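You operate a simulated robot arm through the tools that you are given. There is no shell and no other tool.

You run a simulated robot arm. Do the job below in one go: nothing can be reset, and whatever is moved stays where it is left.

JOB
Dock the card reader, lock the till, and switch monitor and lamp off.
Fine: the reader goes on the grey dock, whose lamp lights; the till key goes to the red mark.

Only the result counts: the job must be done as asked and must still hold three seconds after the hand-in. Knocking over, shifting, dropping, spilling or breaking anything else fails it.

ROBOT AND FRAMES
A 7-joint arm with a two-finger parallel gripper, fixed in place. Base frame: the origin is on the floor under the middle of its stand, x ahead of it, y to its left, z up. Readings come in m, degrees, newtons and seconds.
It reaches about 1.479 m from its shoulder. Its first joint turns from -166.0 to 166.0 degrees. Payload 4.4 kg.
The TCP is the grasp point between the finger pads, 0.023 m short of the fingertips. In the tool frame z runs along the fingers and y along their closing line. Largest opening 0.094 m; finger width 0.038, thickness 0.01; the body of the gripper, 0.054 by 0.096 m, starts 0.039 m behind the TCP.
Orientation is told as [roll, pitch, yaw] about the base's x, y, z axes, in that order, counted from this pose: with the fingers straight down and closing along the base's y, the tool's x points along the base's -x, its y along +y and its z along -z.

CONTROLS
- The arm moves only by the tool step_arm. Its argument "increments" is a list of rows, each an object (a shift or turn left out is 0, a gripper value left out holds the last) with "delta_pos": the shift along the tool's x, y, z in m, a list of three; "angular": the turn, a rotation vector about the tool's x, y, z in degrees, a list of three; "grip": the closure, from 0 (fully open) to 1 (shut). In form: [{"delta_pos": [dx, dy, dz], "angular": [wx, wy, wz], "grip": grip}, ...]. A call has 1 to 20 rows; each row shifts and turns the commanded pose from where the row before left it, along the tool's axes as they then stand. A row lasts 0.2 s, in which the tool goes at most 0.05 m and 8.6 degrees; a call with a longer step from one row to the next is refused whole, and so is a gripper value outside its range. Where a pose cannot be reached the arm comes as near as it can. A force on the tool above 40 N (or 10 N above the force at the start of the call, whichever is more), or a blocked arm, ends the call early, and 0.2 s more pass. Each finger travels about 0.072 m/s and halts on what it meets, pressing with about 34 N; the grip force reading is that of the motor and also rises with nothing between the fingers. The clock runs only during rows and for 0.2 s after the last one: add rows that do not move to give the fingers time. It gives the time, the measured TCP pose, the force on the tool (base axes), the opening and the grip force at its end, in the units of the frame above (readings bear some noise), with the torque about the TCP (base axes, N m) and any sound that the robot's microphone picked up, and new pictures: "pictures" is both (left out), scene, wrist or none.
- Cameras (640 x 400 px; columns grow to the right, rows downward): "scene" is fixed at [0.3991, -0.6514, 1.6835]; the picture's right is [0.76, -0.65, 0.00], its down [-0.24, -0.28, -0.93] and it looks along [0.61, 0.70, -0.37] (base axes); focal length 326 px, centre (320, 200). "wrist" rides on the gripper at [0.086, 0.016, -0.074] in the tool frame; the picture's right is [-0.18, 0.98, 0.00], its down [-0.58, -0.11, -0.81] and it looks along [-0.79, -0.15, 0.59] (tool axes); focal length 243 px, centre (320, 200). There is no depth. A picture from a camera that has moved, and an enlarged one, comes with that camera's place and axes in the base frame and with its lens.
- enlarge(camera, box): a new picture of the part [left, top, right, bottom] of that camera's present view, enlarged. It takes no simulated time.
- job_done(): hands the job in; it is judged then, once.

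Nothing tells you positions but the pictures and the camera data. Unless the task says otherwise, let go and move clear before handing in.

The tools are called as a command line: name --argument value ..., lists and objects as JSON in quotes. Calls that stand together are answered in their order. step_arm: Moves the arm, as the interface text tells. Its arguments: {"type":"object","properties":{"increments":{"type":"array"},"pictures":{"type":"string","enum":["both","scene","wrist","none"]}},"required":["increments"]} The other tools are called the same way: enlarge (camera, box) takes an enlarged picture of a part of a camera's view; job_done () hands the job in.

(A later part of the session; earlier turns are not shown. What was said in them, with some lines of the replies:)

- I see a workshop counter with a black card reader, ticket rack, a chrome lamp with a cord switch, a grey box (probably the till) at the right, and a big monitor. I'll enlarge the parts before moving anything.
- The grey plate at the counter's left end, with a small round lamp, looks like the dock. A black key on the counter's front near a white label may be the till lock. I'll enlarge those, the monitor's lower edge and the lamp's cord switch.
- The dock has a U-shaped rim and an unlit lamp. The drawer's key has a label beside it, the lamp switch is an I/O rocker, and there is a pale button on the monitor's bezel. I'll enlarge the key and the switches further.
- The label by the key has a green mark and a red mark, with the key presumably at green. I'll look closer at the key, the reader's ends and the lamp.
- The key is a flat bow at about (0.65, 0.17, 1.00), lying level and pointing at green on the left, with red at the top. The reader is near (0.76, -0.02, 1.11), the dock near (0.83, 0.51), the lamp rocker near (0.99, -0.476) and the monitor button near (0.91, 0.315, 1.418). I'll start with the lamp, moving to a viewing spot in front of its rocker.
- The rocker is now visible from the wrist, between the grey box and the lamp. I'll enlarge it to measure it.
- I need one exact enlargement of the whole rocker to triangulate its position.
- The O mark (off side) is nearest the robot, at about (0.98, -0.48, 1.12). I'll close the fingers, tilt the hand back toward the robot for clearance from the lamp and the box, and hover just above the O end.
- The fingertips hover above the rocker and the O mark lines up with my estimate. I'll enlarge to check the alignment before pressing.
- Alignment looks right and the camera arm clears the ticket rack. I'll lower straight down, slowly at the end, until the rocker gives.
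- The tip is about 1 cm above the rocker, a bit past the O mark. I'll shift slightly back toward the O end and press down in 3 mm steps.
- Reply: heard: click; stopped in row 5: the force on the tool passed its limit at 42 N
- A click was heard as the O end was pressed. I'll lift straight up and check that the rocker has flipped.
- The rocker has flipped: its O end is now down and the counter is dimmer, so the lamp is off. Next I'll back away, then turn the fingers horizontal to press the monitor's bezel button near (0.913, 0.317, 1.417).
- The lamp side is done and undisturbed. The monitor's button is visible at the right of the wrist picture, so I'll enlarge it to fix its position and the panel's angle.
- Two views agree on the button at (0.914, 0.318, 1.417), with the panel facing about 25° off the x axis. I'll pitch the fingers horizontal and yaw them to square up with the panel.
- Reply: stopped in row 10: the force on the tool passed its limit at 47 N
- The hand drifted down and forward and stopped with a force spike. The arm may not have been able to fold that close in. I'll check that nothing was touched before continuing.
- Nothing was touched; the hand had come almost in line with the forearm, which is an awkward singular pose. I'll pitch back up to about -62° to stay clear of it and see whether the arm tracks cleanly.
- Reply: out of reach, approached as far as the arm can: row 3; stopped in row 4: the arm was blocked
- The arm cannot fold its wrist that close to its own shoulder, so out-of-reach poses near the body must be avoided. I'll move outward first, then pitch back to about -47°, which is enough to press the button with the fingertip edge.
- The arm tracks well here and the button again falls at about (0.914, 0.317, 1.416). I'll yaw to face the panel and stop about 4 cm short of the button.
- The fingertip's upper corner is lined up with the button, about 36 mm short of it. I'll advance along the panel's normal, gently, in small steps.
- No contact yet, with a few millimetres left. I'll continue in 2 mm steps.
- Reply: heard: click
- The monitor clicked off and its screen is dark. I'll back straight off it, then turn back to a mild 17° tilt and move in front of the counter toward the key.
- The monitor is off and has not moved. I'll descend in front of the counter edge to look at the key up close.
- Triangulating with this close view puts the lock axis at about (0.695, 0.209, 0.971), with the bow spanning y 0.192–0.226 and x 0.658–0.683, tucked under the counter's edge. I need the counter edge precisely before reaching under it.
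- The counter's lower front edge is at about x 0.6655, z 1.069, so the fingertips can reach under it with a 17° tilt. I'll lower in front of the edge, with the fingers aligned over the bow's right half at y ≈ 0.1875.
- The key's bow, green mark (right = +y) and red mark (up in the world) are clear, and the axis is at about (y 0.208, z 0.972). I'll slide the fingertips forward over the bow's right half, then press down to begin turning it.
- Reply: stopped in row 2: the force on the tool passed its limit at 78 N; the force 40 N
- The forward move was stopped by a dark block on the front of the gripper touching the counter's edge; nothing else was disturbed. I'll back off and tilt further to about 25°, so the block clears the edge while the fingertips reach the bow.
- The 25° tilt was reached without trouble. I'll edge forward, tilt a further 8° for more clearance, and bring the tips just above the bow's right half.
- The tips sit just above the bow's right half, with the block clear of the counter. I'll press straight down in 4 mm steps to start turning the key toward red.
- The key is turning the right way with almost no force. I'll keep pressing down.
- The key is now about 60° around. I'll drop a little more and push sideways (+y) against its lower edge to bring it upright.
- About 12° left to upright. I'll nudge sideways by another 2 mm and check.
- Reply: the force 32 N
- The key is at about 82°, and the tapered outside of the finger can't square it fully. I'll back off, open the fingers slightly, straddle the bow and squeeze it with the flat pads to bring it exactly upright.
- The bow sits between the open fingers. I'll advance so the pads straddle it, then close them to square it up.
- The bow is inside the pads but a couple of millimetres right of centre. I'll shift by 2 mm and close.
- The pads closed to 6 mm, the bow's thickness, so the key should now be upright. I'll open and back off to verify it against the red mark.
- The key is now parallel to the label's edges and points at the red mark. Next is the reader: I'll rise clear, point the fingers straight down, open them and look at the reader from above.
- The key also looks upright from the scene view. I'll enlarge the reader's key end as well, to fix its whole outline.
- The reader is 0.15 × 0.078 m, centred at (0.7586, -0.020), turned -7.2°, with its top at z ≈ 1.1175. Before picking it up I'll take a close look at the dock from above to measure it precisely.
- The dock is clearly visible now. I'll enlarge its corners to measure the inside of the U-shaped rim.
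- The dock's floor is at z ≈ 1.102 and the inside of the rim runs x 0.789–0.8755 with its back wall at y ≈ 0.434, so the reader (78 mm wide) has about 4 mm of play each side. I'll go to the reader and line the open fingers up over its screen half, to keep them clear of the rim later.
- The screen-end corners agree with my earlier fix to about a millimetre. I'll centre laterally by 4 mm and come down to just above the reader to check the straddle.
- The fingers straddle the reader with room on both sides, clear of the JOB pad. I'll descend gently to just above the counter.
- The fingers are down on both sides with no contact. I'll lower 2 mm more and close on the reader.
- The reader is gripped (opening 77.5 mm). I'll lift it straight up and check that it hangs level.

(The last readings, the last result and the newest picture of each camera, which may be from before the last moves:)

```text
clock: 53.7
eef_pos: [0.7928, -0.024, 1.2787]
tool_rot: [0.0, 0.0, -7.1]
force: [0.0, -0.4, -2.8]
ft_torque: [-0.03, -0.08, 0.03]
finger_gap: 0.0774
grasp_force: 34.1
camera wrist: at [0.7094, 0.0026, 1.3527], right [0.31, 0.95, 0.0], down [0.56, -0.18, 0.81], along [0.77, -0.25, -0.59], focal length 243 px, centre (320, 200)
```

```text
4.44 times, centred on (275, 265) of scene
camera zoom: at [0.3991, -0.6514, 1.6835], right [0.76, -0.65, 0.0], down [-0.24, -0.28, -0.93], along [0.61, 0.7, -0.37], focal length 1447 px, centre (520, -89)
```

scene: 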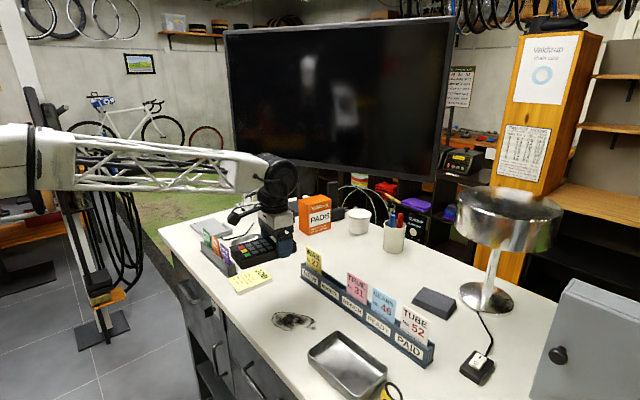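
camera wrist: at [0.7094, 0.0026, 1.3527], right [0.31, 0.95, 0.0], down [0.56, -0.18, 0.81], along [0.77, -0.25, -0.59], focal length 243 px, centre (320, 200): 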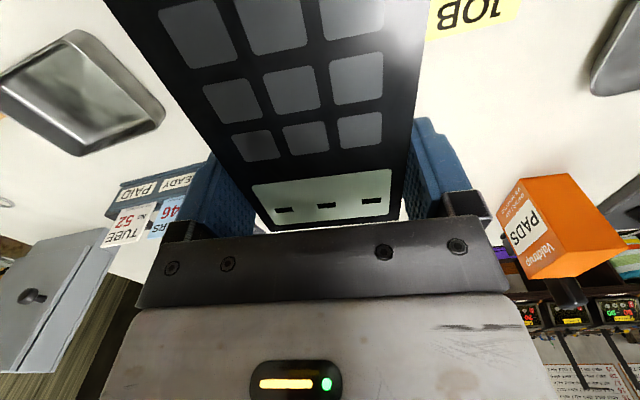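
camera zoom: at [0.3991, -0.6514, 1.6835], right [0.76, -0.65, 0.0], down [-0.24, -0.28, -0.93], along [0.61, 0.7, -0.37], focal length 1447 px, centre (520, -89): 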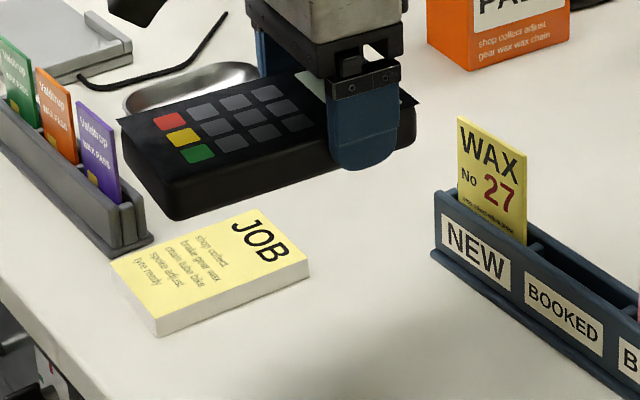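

The reader hangs level and weighs about 0.29 kg. I'll turn it 97° so its screen end faces the dock's lamp end, then carry it over, staying clear of the monitor.

step_arm --increments '[{"angular": [0, 0, -8.09]}, {"angular": [0, 0, -8.09]}, {"angular": [0, 0, -8.09]}, {"angular": [0, 0, -8.09]}, {"angular": [0, 0, -8.09]}, {"angular": [0, 0, -8.09]}, {"angular": [0, 0, -8.09]}, {"angular": [0, 0, -8.09]}, {"angular": [0, 0, -8.09]}, {"angular": [0, 0, -8.09]}, {"angular": [0, 0, -8.09]}, {"angular": [0, 0, -8.09]}, {}]'

```text
clock: 56.5
eef_pos: [0.7927, -0.0246, 1.2782]
tool_rot: [-0.1, 0.1, 90.0]
force: [-0.3, 0.4, -3.6]
ft_torque: [0.11, 0.01, 0.01]
finger_gap: 0.0775
grasp_force: 34.3
camera wrist: at [0.7766, -0.1111, 1.3528], right [-0.98, 0.18, 0.0], down [0.11, 0.58, 0.81], along [0.15, 0.79, -0.59], focal length 243 px, centre (320, 200)
```

scene: 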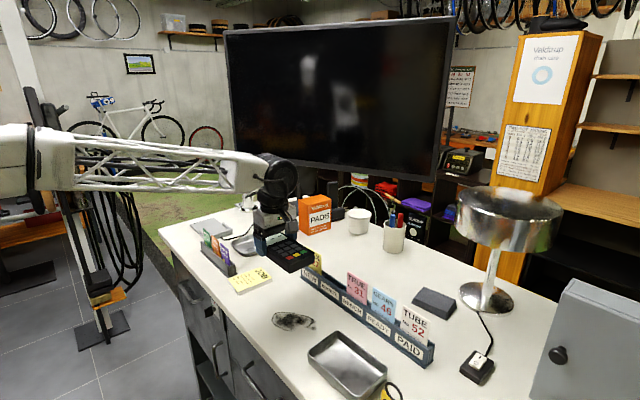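
wrist: 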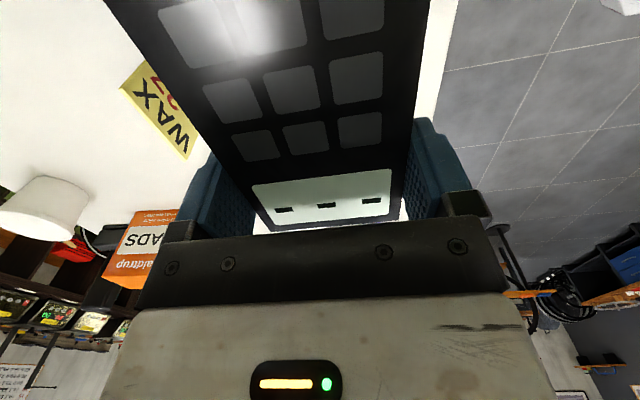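

The turn went smoothly, at yaw 90°. Now I'll carry the reader along the counter's near side toward the dock.

step_arm --increments '[{"delta_pos": [-0.047, 0.0045, 0]}, {"delta_pos": [-0.047, 0.0045, 0]}, {"delta_pos": [-0.047, 0.0045, 0]}, {"delta_pos": [-0.047, 0.0045, 0]}, {"delta_pos": [-0.047, 0.0045, 0]}, {"delta_pos": [-0.047, 0.0045, 0]}, {"delta_pos": [-0.047, 0.0045, 0]}, {"delta_pos": [-0.047, 0.0045, 0]}, {"delta_pos": [-0.047, 0.0045, 0]}, {"delta_pos": [-0.047, 0.0045, 0]}, {}]'

```text
clock: 58.9
eef_pos: [0.7495, 0.4467, 1.2781]
tool_rot: [0.0, 0.0, 89.8]
force: [-0.4, -1.3, -2.3]
ft_torque: [0.13, 0.0, 0.01]
finger_gap: 0.0777
grasp_force: 34.6
camera wrist: at [0.7329, 0.3596, 1.3531], right [-0.98, 0.19, 0.0], down [0.11, 0.58, 0.81], along [0.15, 0.79, -0.59], focal length 243 px, centre (320, 200)
```

scene: 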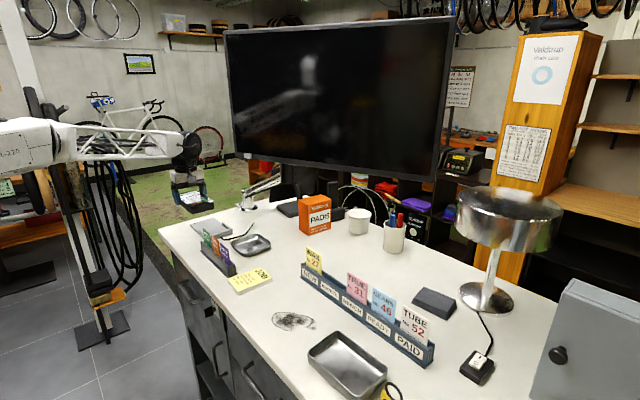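
wrist: 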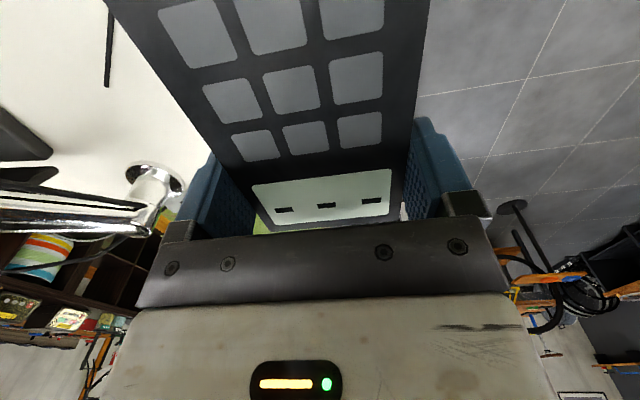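

The reader hides the dock from the wrist camera, so I'll rely on the measured positions and the scene view. I'll move over the dock at a safe height and then down to 1.20.

step_arm --increments '[{"delta_pos": [-0.0333, -0.0276, 0]}, {"delta_pos": [-0.0333, -0.0276, 0]}, {"delta_pos": [-0.0333, -0.0276, 0]}, {"delta_pos": [0, 0, 0.039]}, {"delta_pos": [0, 0, 0.039]}, {}]'

enlarge --camera "scene" --box '[170, 170, 270, 260]'

enlarge --camera "wrist" --box '[80, 0, 520, 240]'

```text
clock: 60.3
eef_pos: [0.8306, 0.545, 1.2001]
tool_rot: [0.0, 0.1, 89.9]
force: [-0.4, 0.1, -2.4]
ft_torque: [0.05, 0.05, 0.0]
finger_gap: 0.0779
grasp_force: 33.9
camera wrist: at [0.8153, 0.458, 1.2743], right [-0.98, 0.19, 0.0], down [0.11, 0.58, 0.81], along [0.15, 0.79, -0.59], focal length 243 px, centre (320, 200)
```

scene: 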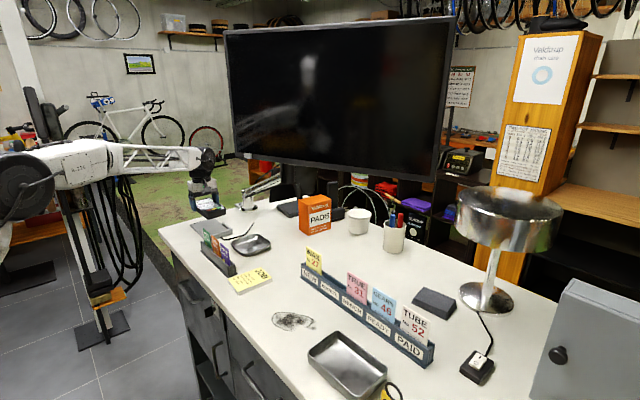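
wrist: 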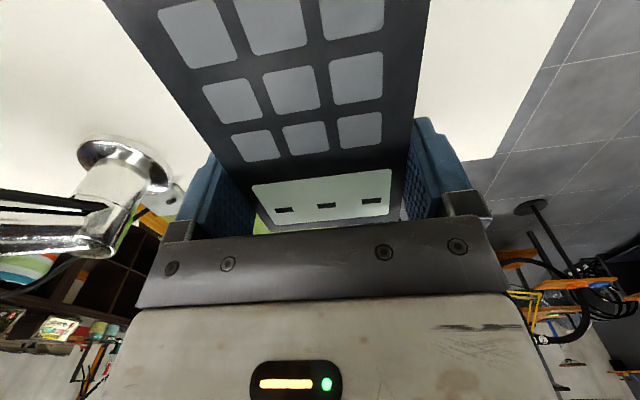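

```text
4.44 times, centred on (220, 215) of scene
camera zoom: at [0.3991, -0.6514, 1.6835], right [0.76, -0.65, 0.0], down [-0.24, -0.28, -0.93], along [0.61, 0.7, -0.37], focal length 1447 px, centre (764, 133)
```

zoom: 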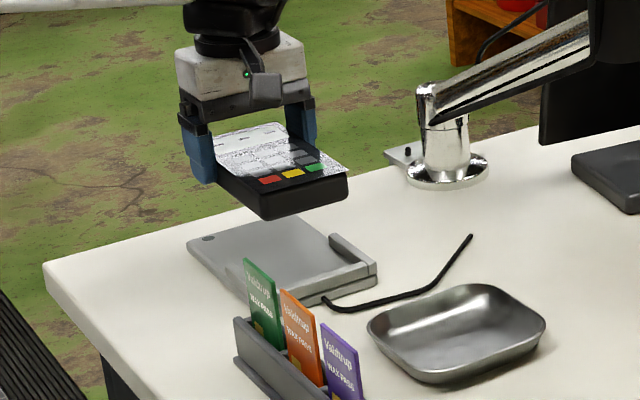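

```text
1.45 times, centred on (300, 120) of wrist
camera zoom: at [0.8153, 0.458, 1.2743], right [-0.98, 0.19, 0.0], down [0.11, 0.58, 0.81], along [0.15, 0.79, -0.59], focal length 353 px, centre (349, 316)
```

zoom: 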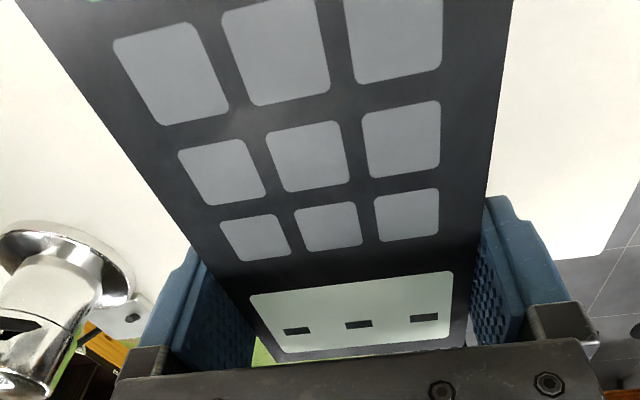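

The predicted corners match the scene picture to a couple of millimetres. I'll fine-adjust and lower until the reader's underside is just above the rim.

step_arm --increments '[{"delta_pos": [-0.002, -0.0014, 0.025]}, {"delta_pos": [0, 0, 0.025]}, {}]'

enlarge --camera "scene" --box '[185, 200, 255, 250]'

enlarge --camera "wrist" --box '[80, 0, 520, 240]'

```text
clock: 61.1
eef_pos: [0.8341, 0.5484, 1.1508]
tool_rot: [0.0, 0.0, 89.9]
force: [0.5, -0.7, -3.2]
ft_torque: [0.1, -0.01, -0.01]
finger_gap: 0.0777
grasp_force: 34.5
camera wrist: at [0.817, 0.4603, 1.226], right [-0.98, 0.19, 0.0], down [0.11, 0.58, 0.81], along [0.15, 0.79, -0.59], focal length 243 px, centre (320, 200)
```

scene: 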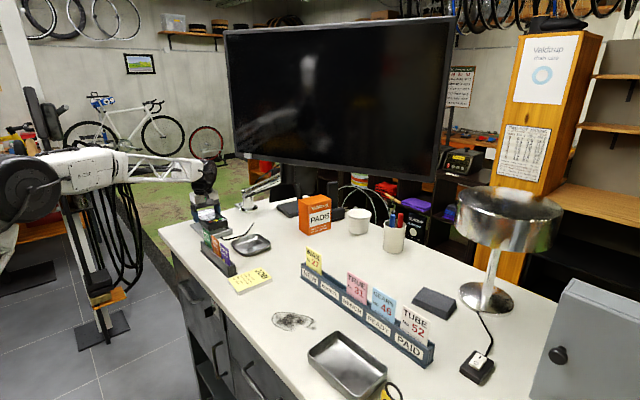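
wrist: 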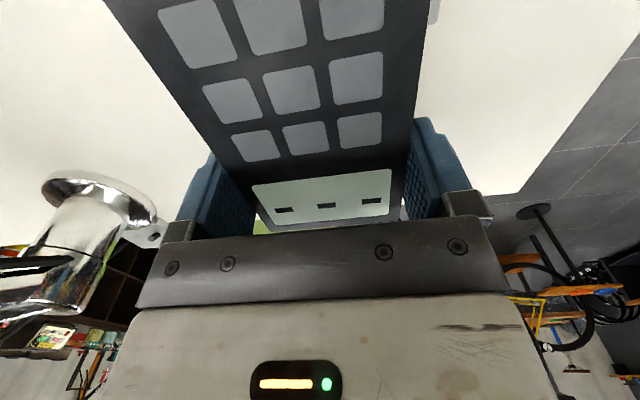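

```text
8.00 times, centred on (220, 225) of scene
camera zoom: at [0.3991, -0.6514, 1.6835], right [0.76, -0.65, 0.0], down [-0.24, -0.28, -0.93], along [0.61, 0.7, -0.37], focal length 2604 px, centre (1120, 0)
```

zoom: 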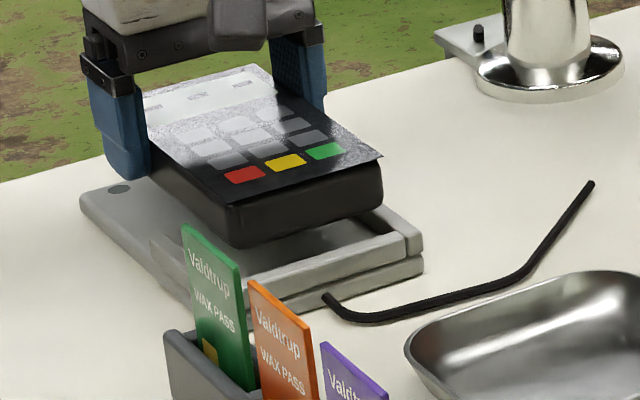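

```text
1.45 times, centred on (300, 120) of wrist
camera zoom: at [0.817, 0.4603, 1.226], right [-0.98, 0.19, 0.0], down [0.11, 0.58, 0.81], along [0.15, 0.79, -0.59], focal length 353 px, centre (349, 316)
```

zoom: 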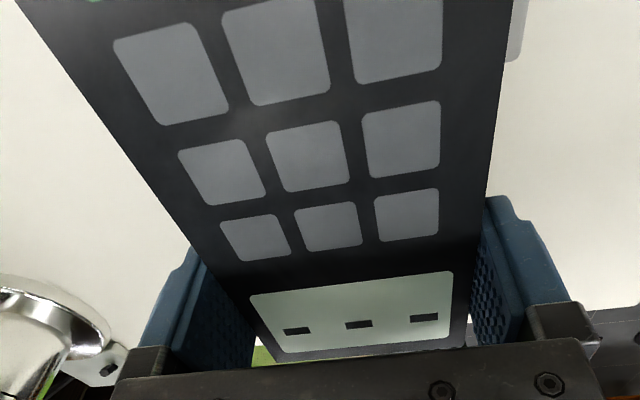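

Everything lines up: the reader's end sits just inside the rim's inner corner. I'll lower it in small steps into the dock.

step_arm --increments '[{"delta_pos": [0, 0.0005, 0.01]}, {"delta_pos": [0, 0, 0.005]}, {"delta_pos": [0, 0, 0.003]}, {"delta_pos": [0, 0, 0.002]}, {}]'

enlarge --camera "scene" --box '[185, 200, 255, 250]'

```text
clock: 62.3
eef_pos: [0.8326, 0.5454, 1.1307]
tool_rot: [0.1, -0.1, 89.9]
force: [0.2, 0.1, -2.2]
ft_torque: [0.13, 0.01, -0.01]
finger_gap: 0.0774
grasp_force: 33.9
camera wrist: at [0.8166, 0.4601, 1.2057], right [-0.98, 0.19, 0.0], down [0.11, 0.58, 0.81], along [0.15, 0.79, -0.59], focal length 243 px, centre (320, 200)
```

scene: 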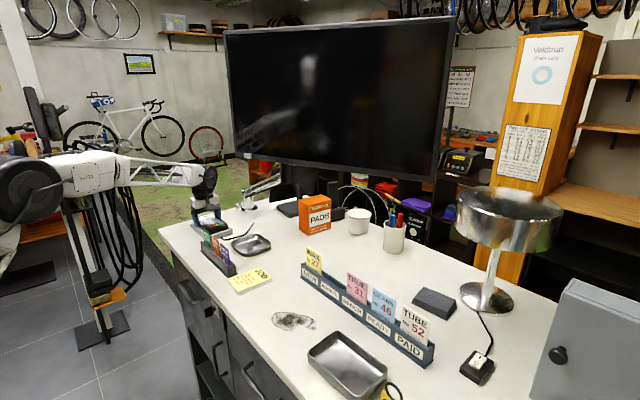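
wrist: 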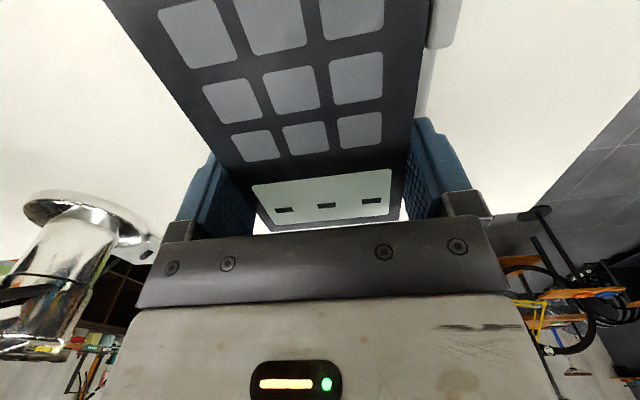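

```text
8.00 times, centred on (220, 225) of scene
camera zoom: at [0.3991, -0.6514, 1.6835], right [0.76, -0.65, 0.0], down [-0.24, -0.28, -0.93], along [0.61, 0.7, -0.37], focal length 2604 px, centre (1120, 0)
```

zoom: 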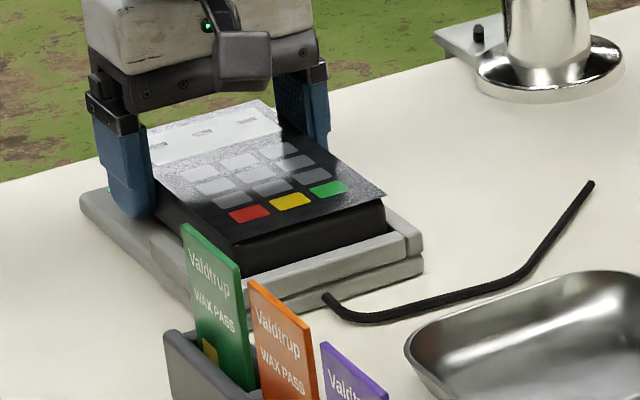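

The reader is inside the rim, and I think the dock's lamp shows a bit of green at its corner. I'll enlarge that and check from the wrist.

enlarge --camera "scene" --box '[190, 212, 220, 232]'

enlarge --camera "wrist" --box '[200, -60, 460, 100]'

```text
16.00 times, centred on (205, 222) of scene
camera zoom: at [0.3991, -0.6514, 1.6835], right [0.76, -0.65, 0.0], down [-0.24, -0.28, -0.93], along [0.61, 0.7, -0.37], focal length 5209 px, centre (2160, -152)
```

zoom: 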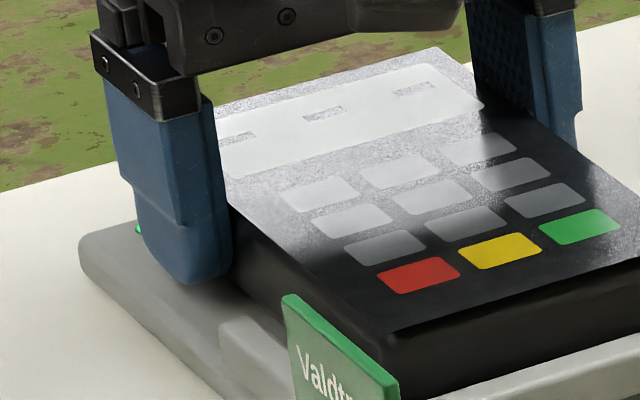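

```text
refused: -60 is not a number from 0 to 400
```

The lamp's visible edge is bright green, so the dock is sensing the reader. I'll settle the reader the last few millimetres.

step_arm --increments '[{"delta_pos": [0, 0, 0.0015]}, {"delta_pos": [0, 0, 0.0015]}, {}]' --pictures "scene"

enlarge --camera "scene" --box '[190, 212, 220, 232]'

enlarge --camera "wrist" --box '[380, 0, 480, 100]'

```text
clock: 63.1
eef_pos: [0.8329, 0.5475, 1.1292]
tool_rot: [-0.2, -0.1, 89.8]
force: [3.6, -0.1, 14.6]
ft_torque: [-0.83, 0.29, 0.2]
finger_gap: 0.0779
grasp_force: 33.8
```

scene: 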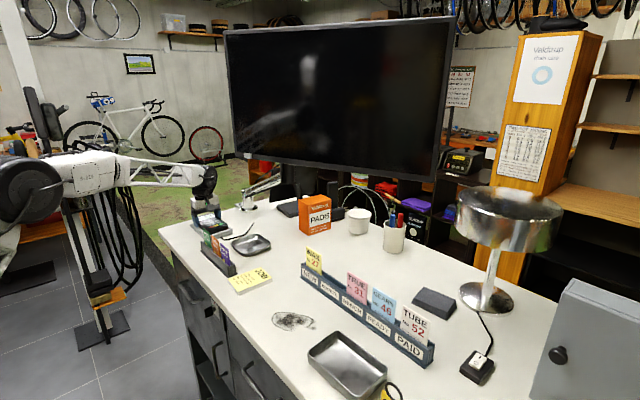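

```text
16.00 times, centred on (205, 222) of scene
camera zoom: at [0.3991, -0.6514, 1.6835], right [0.76, -0.65, 0.0], down [-0.24, -0.28, -0.93], along [0.61, 0.7, -0.37], focal length 5209 px, centre (2160, -152)
```

zoom: 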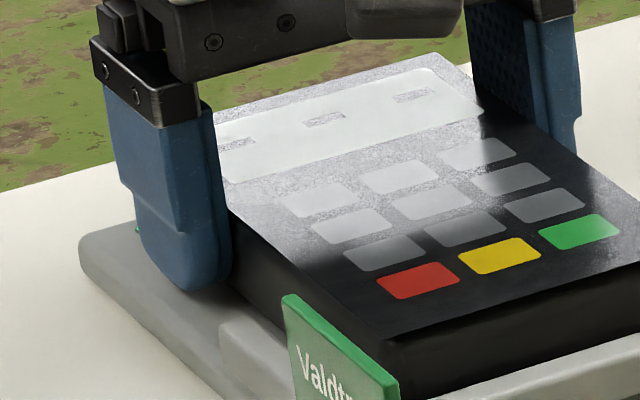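

```text
4.00 times, centred on (430, 50) of wrist
camera zoom: at [0.8164, 0.4605, 1.2039], right [-0.98, 0.19, 0.0], down [0.11, 0.58, 0.81], along [0.15, 0.79, -0.59], focal length 970 px, centre (-120, 800)
```

zoom: 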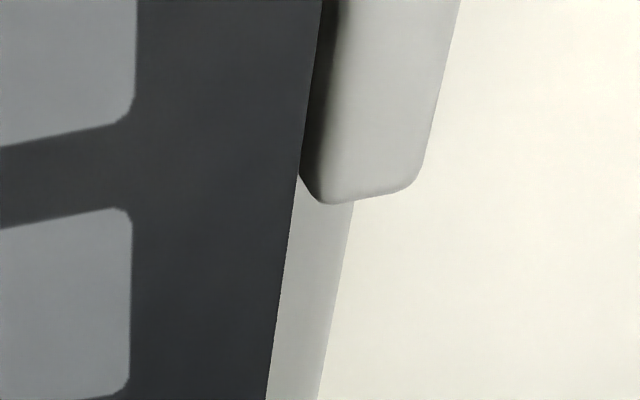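

The reader is resting on the dock floor (contact force felt). I'll open the fingers, rise straight up and check the lamp and seating.

step_arm --increments '[{"delta_pos": [0, 0, -0.0008]}, {"grip": 0}, {}, {}, {"delta_pos": [0, 0, -0.01]}, {"delta_pos": [0, 0, -0.03]}, {"delta_pos": [0, 0, -0.04]}, {"delta_pos": [0, 0, -0.04]}, {}]'

enlarge --camera "scene" --box '[185, 200, 255, 250]'

enlarge --camera "wrist" --box '[200, 0, 440, 150]'

```text
clock: 65.1
eef_pos: [0.8345, 0.5485, 1.2482]
tool_rot: [-0.1, 0.0, 89.9]
force: [-1.1, 0.0, -0.1]
ft_torque: [-0.01, -0.01, -0.02]
finger_gap: 0.0939
grasp_force: 0.1
camera wrist: at [0.8182, 0.4619, 1.3235], right [-0.98, 0.19, 0.0], down [0.11, 0.58, 0.81], along [0.15, 0.79, -0.59], focal length 243 px, centre (320, 200)
```

scene: 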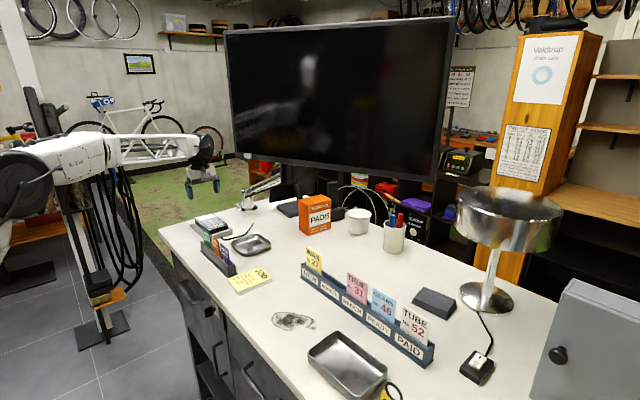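
wrist: 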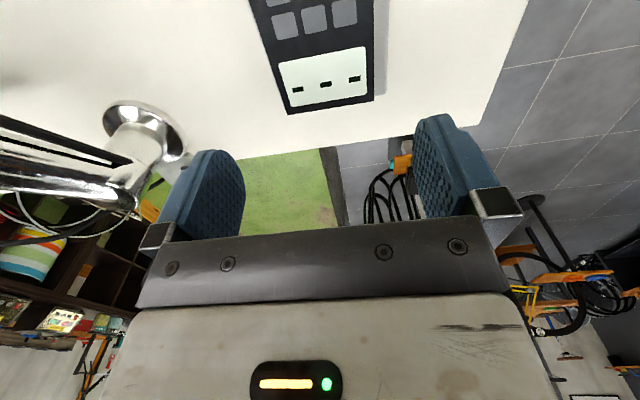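

```text
8.00 times, centred on (220, 225) of scene
camera zoom: at [0.3991, -0.6514, 1.6835], right [0.76, -0.65, 0.0], down [-0.24, -0.28, -0.93], along [0.61, 0.7, -0.37], focal length 2604 px, centre (1120, 0)
```

zoom: 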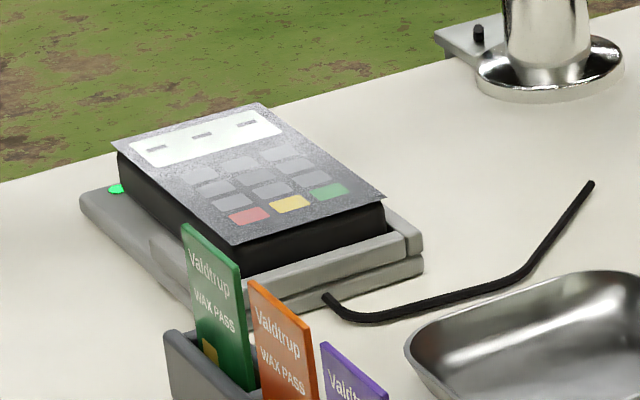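

```text
2.67 times, centred on (320, 75) of wrist
camera zoom: at [0.8182, 0.4619, 1.3235], right [-0.98, 0.19, 0.0], down [0.11, 0.58, 0.81], along [0.15, 0.79, -0.59], focal length 647 px, centre (320, 533)
```

zoom: 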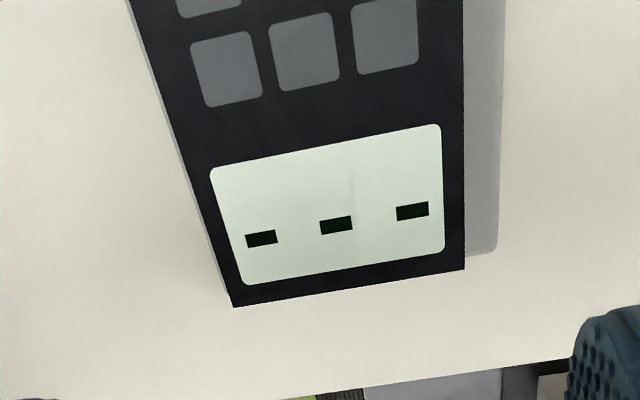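

The dock's lamp glows green and the reader sits flat inside the rim. I'll back the arm well clear and then check every item once more.

step_arm --increments '[{"delta_pos": [0, 0.0375, -0.02]}, {"delta_pos": [0, 0.0375, -0.02]}, {"delta_pos": [0, 0.0375, -0.02]}, {"delta_pos": [0, 0.0375, -0.02]}, {"delta_pos": [0, 0.03, -0.03]}, {"delta_pos": [0, 0.03, -0.03]}, {}, {}, {}]'

enlarge --camera "scene" --box '[170, 190, 290, 265]'

enlarge --camera "scene" --box '[190, 285, 240, 320]'

enlarge --camera "scene" --box '[400, 180, 640, 400]'

enlarge --camera "scene" --box '[230, 220, 450, 400]'

```text
clock: 67.1
eef_pos: [0.6231, 0.5468, 1.3889]
tool_rot: [0.0, 0.0, 89.9]
force: [-0.8, -0.4, -0.2]
ft_torque: [0.01, 0.02, 0.02]
finger_gap: 0.0943
grasp_force: 0.1
camera wrist: at [0.6063, 0.46, 1.4639], right [-0.98, 0.19, 0.0], down [0.11, 0.58, 0.81], along [0.15, 0.79, -0.59], focal length 243 px, centre (320, 200)
```

scene: 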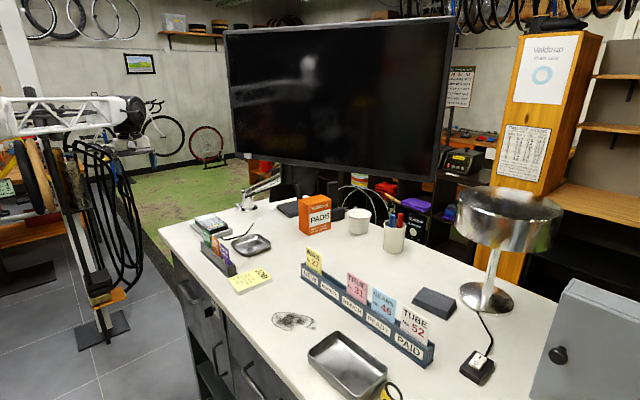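
wrist: 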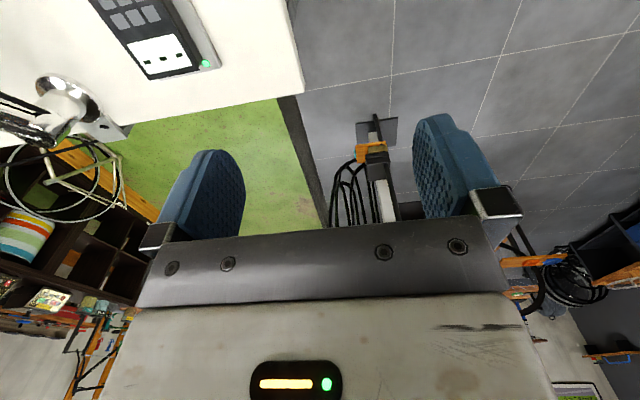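

```text
5.33 times, centred on (230, 228) of scene
camera zoom: at [0.3991, -0.6514, 1.6835], right [0.76, -0.65, 0.0], down [-0.24, -0.28, -0.93], along [0.61, 0.7, -0.37], focal length 1736 px, centre (800, 53)
```

zoom: 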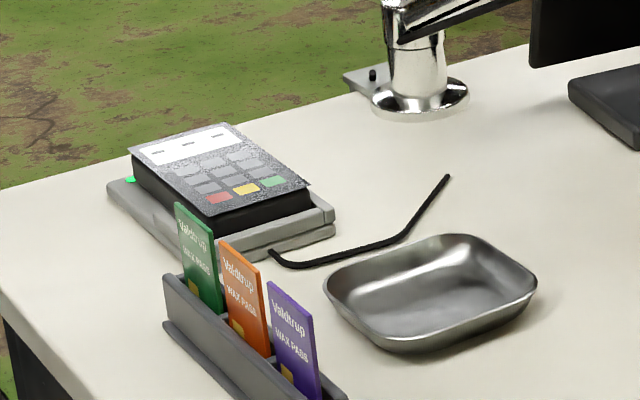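

```text
11.43 times, centred on (215, 302) of scene
camera zoom: at [0.3991, -0.6514, 1.6835], right [0.76, -0.65, 0.0], down [-0.24, -0.28, -0.93], along [0.61, 0.7, -0.37], focal length 3720 px, centre (1520, -971)
```

zoom: 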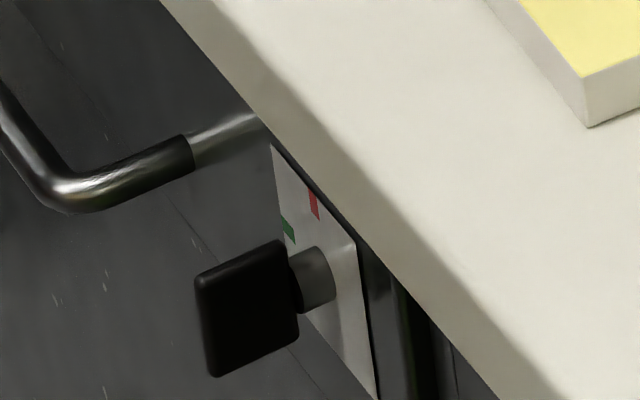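

```text
1.82 times, centred on (520, 290) of scene
camera zoom: at [0.3991, -0.6514, 1.6835], right [0.76, -0.65, 0.0], down [-0.24, -0.28, -0.93], along [0.61, 0.7, -0.37], focal length 592 px, centre (-44, 36)
```

zoom: 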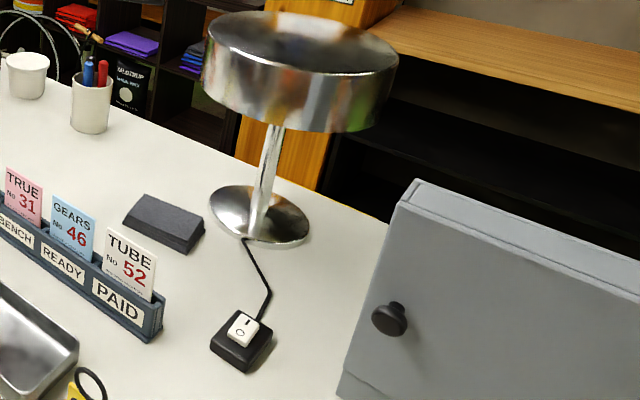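

```text
2.22 times, centred on (340, 310) of scene
camera zoom: at [0.3991, -0.6514, 1.6835], right [0.76, -0.65, 0.0], down [-0.24, -0.28, -0.93], along [0.61, 0.7, -0.37], focal length 723 px, centre (276, -44)
```

zoom: 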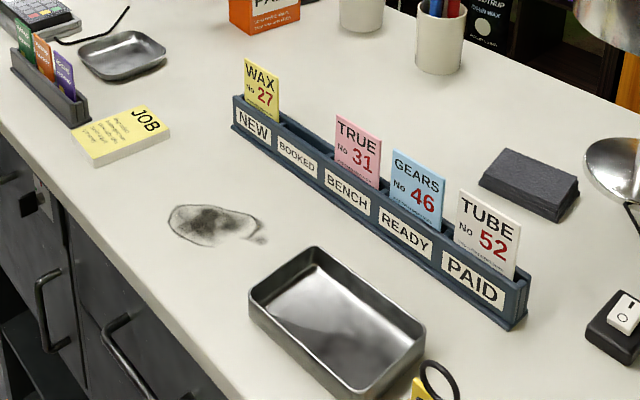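

All four parts look right in the last pictures:
- **Reader:** it is in the dock and the lamp is lit green.
- **Till key:** it is upright at the red mark.
- **Lamp:** its rocker is pressed to O.
- **Monitor:** the screen is dark.

Nothing else looks moved and the arm is clear, so I'm handing in.

job_done

```text
The job is handed in.
```

The job is handed in. In the last pictures all four parts were done and nothing else on the counter looked moved.

- **Card reader:** it sits flat in the grey dock and the dock's lamp is lit green.
- **Till:** the key is upright, pointing at the red mark. There was no click when it turned, so its position is confirmed only by the pictures.
- **Monitor:** the button on its frame clicked and the screen went dark.
- **Lamp:** the cord switch clicked over to O.

While I was reaching for the key, the gripper bumped the counter's front edge once, with a brief force of about 78 N. I saw no damage or movement from it. I had let go of everything and moved the arm clear before handing in.
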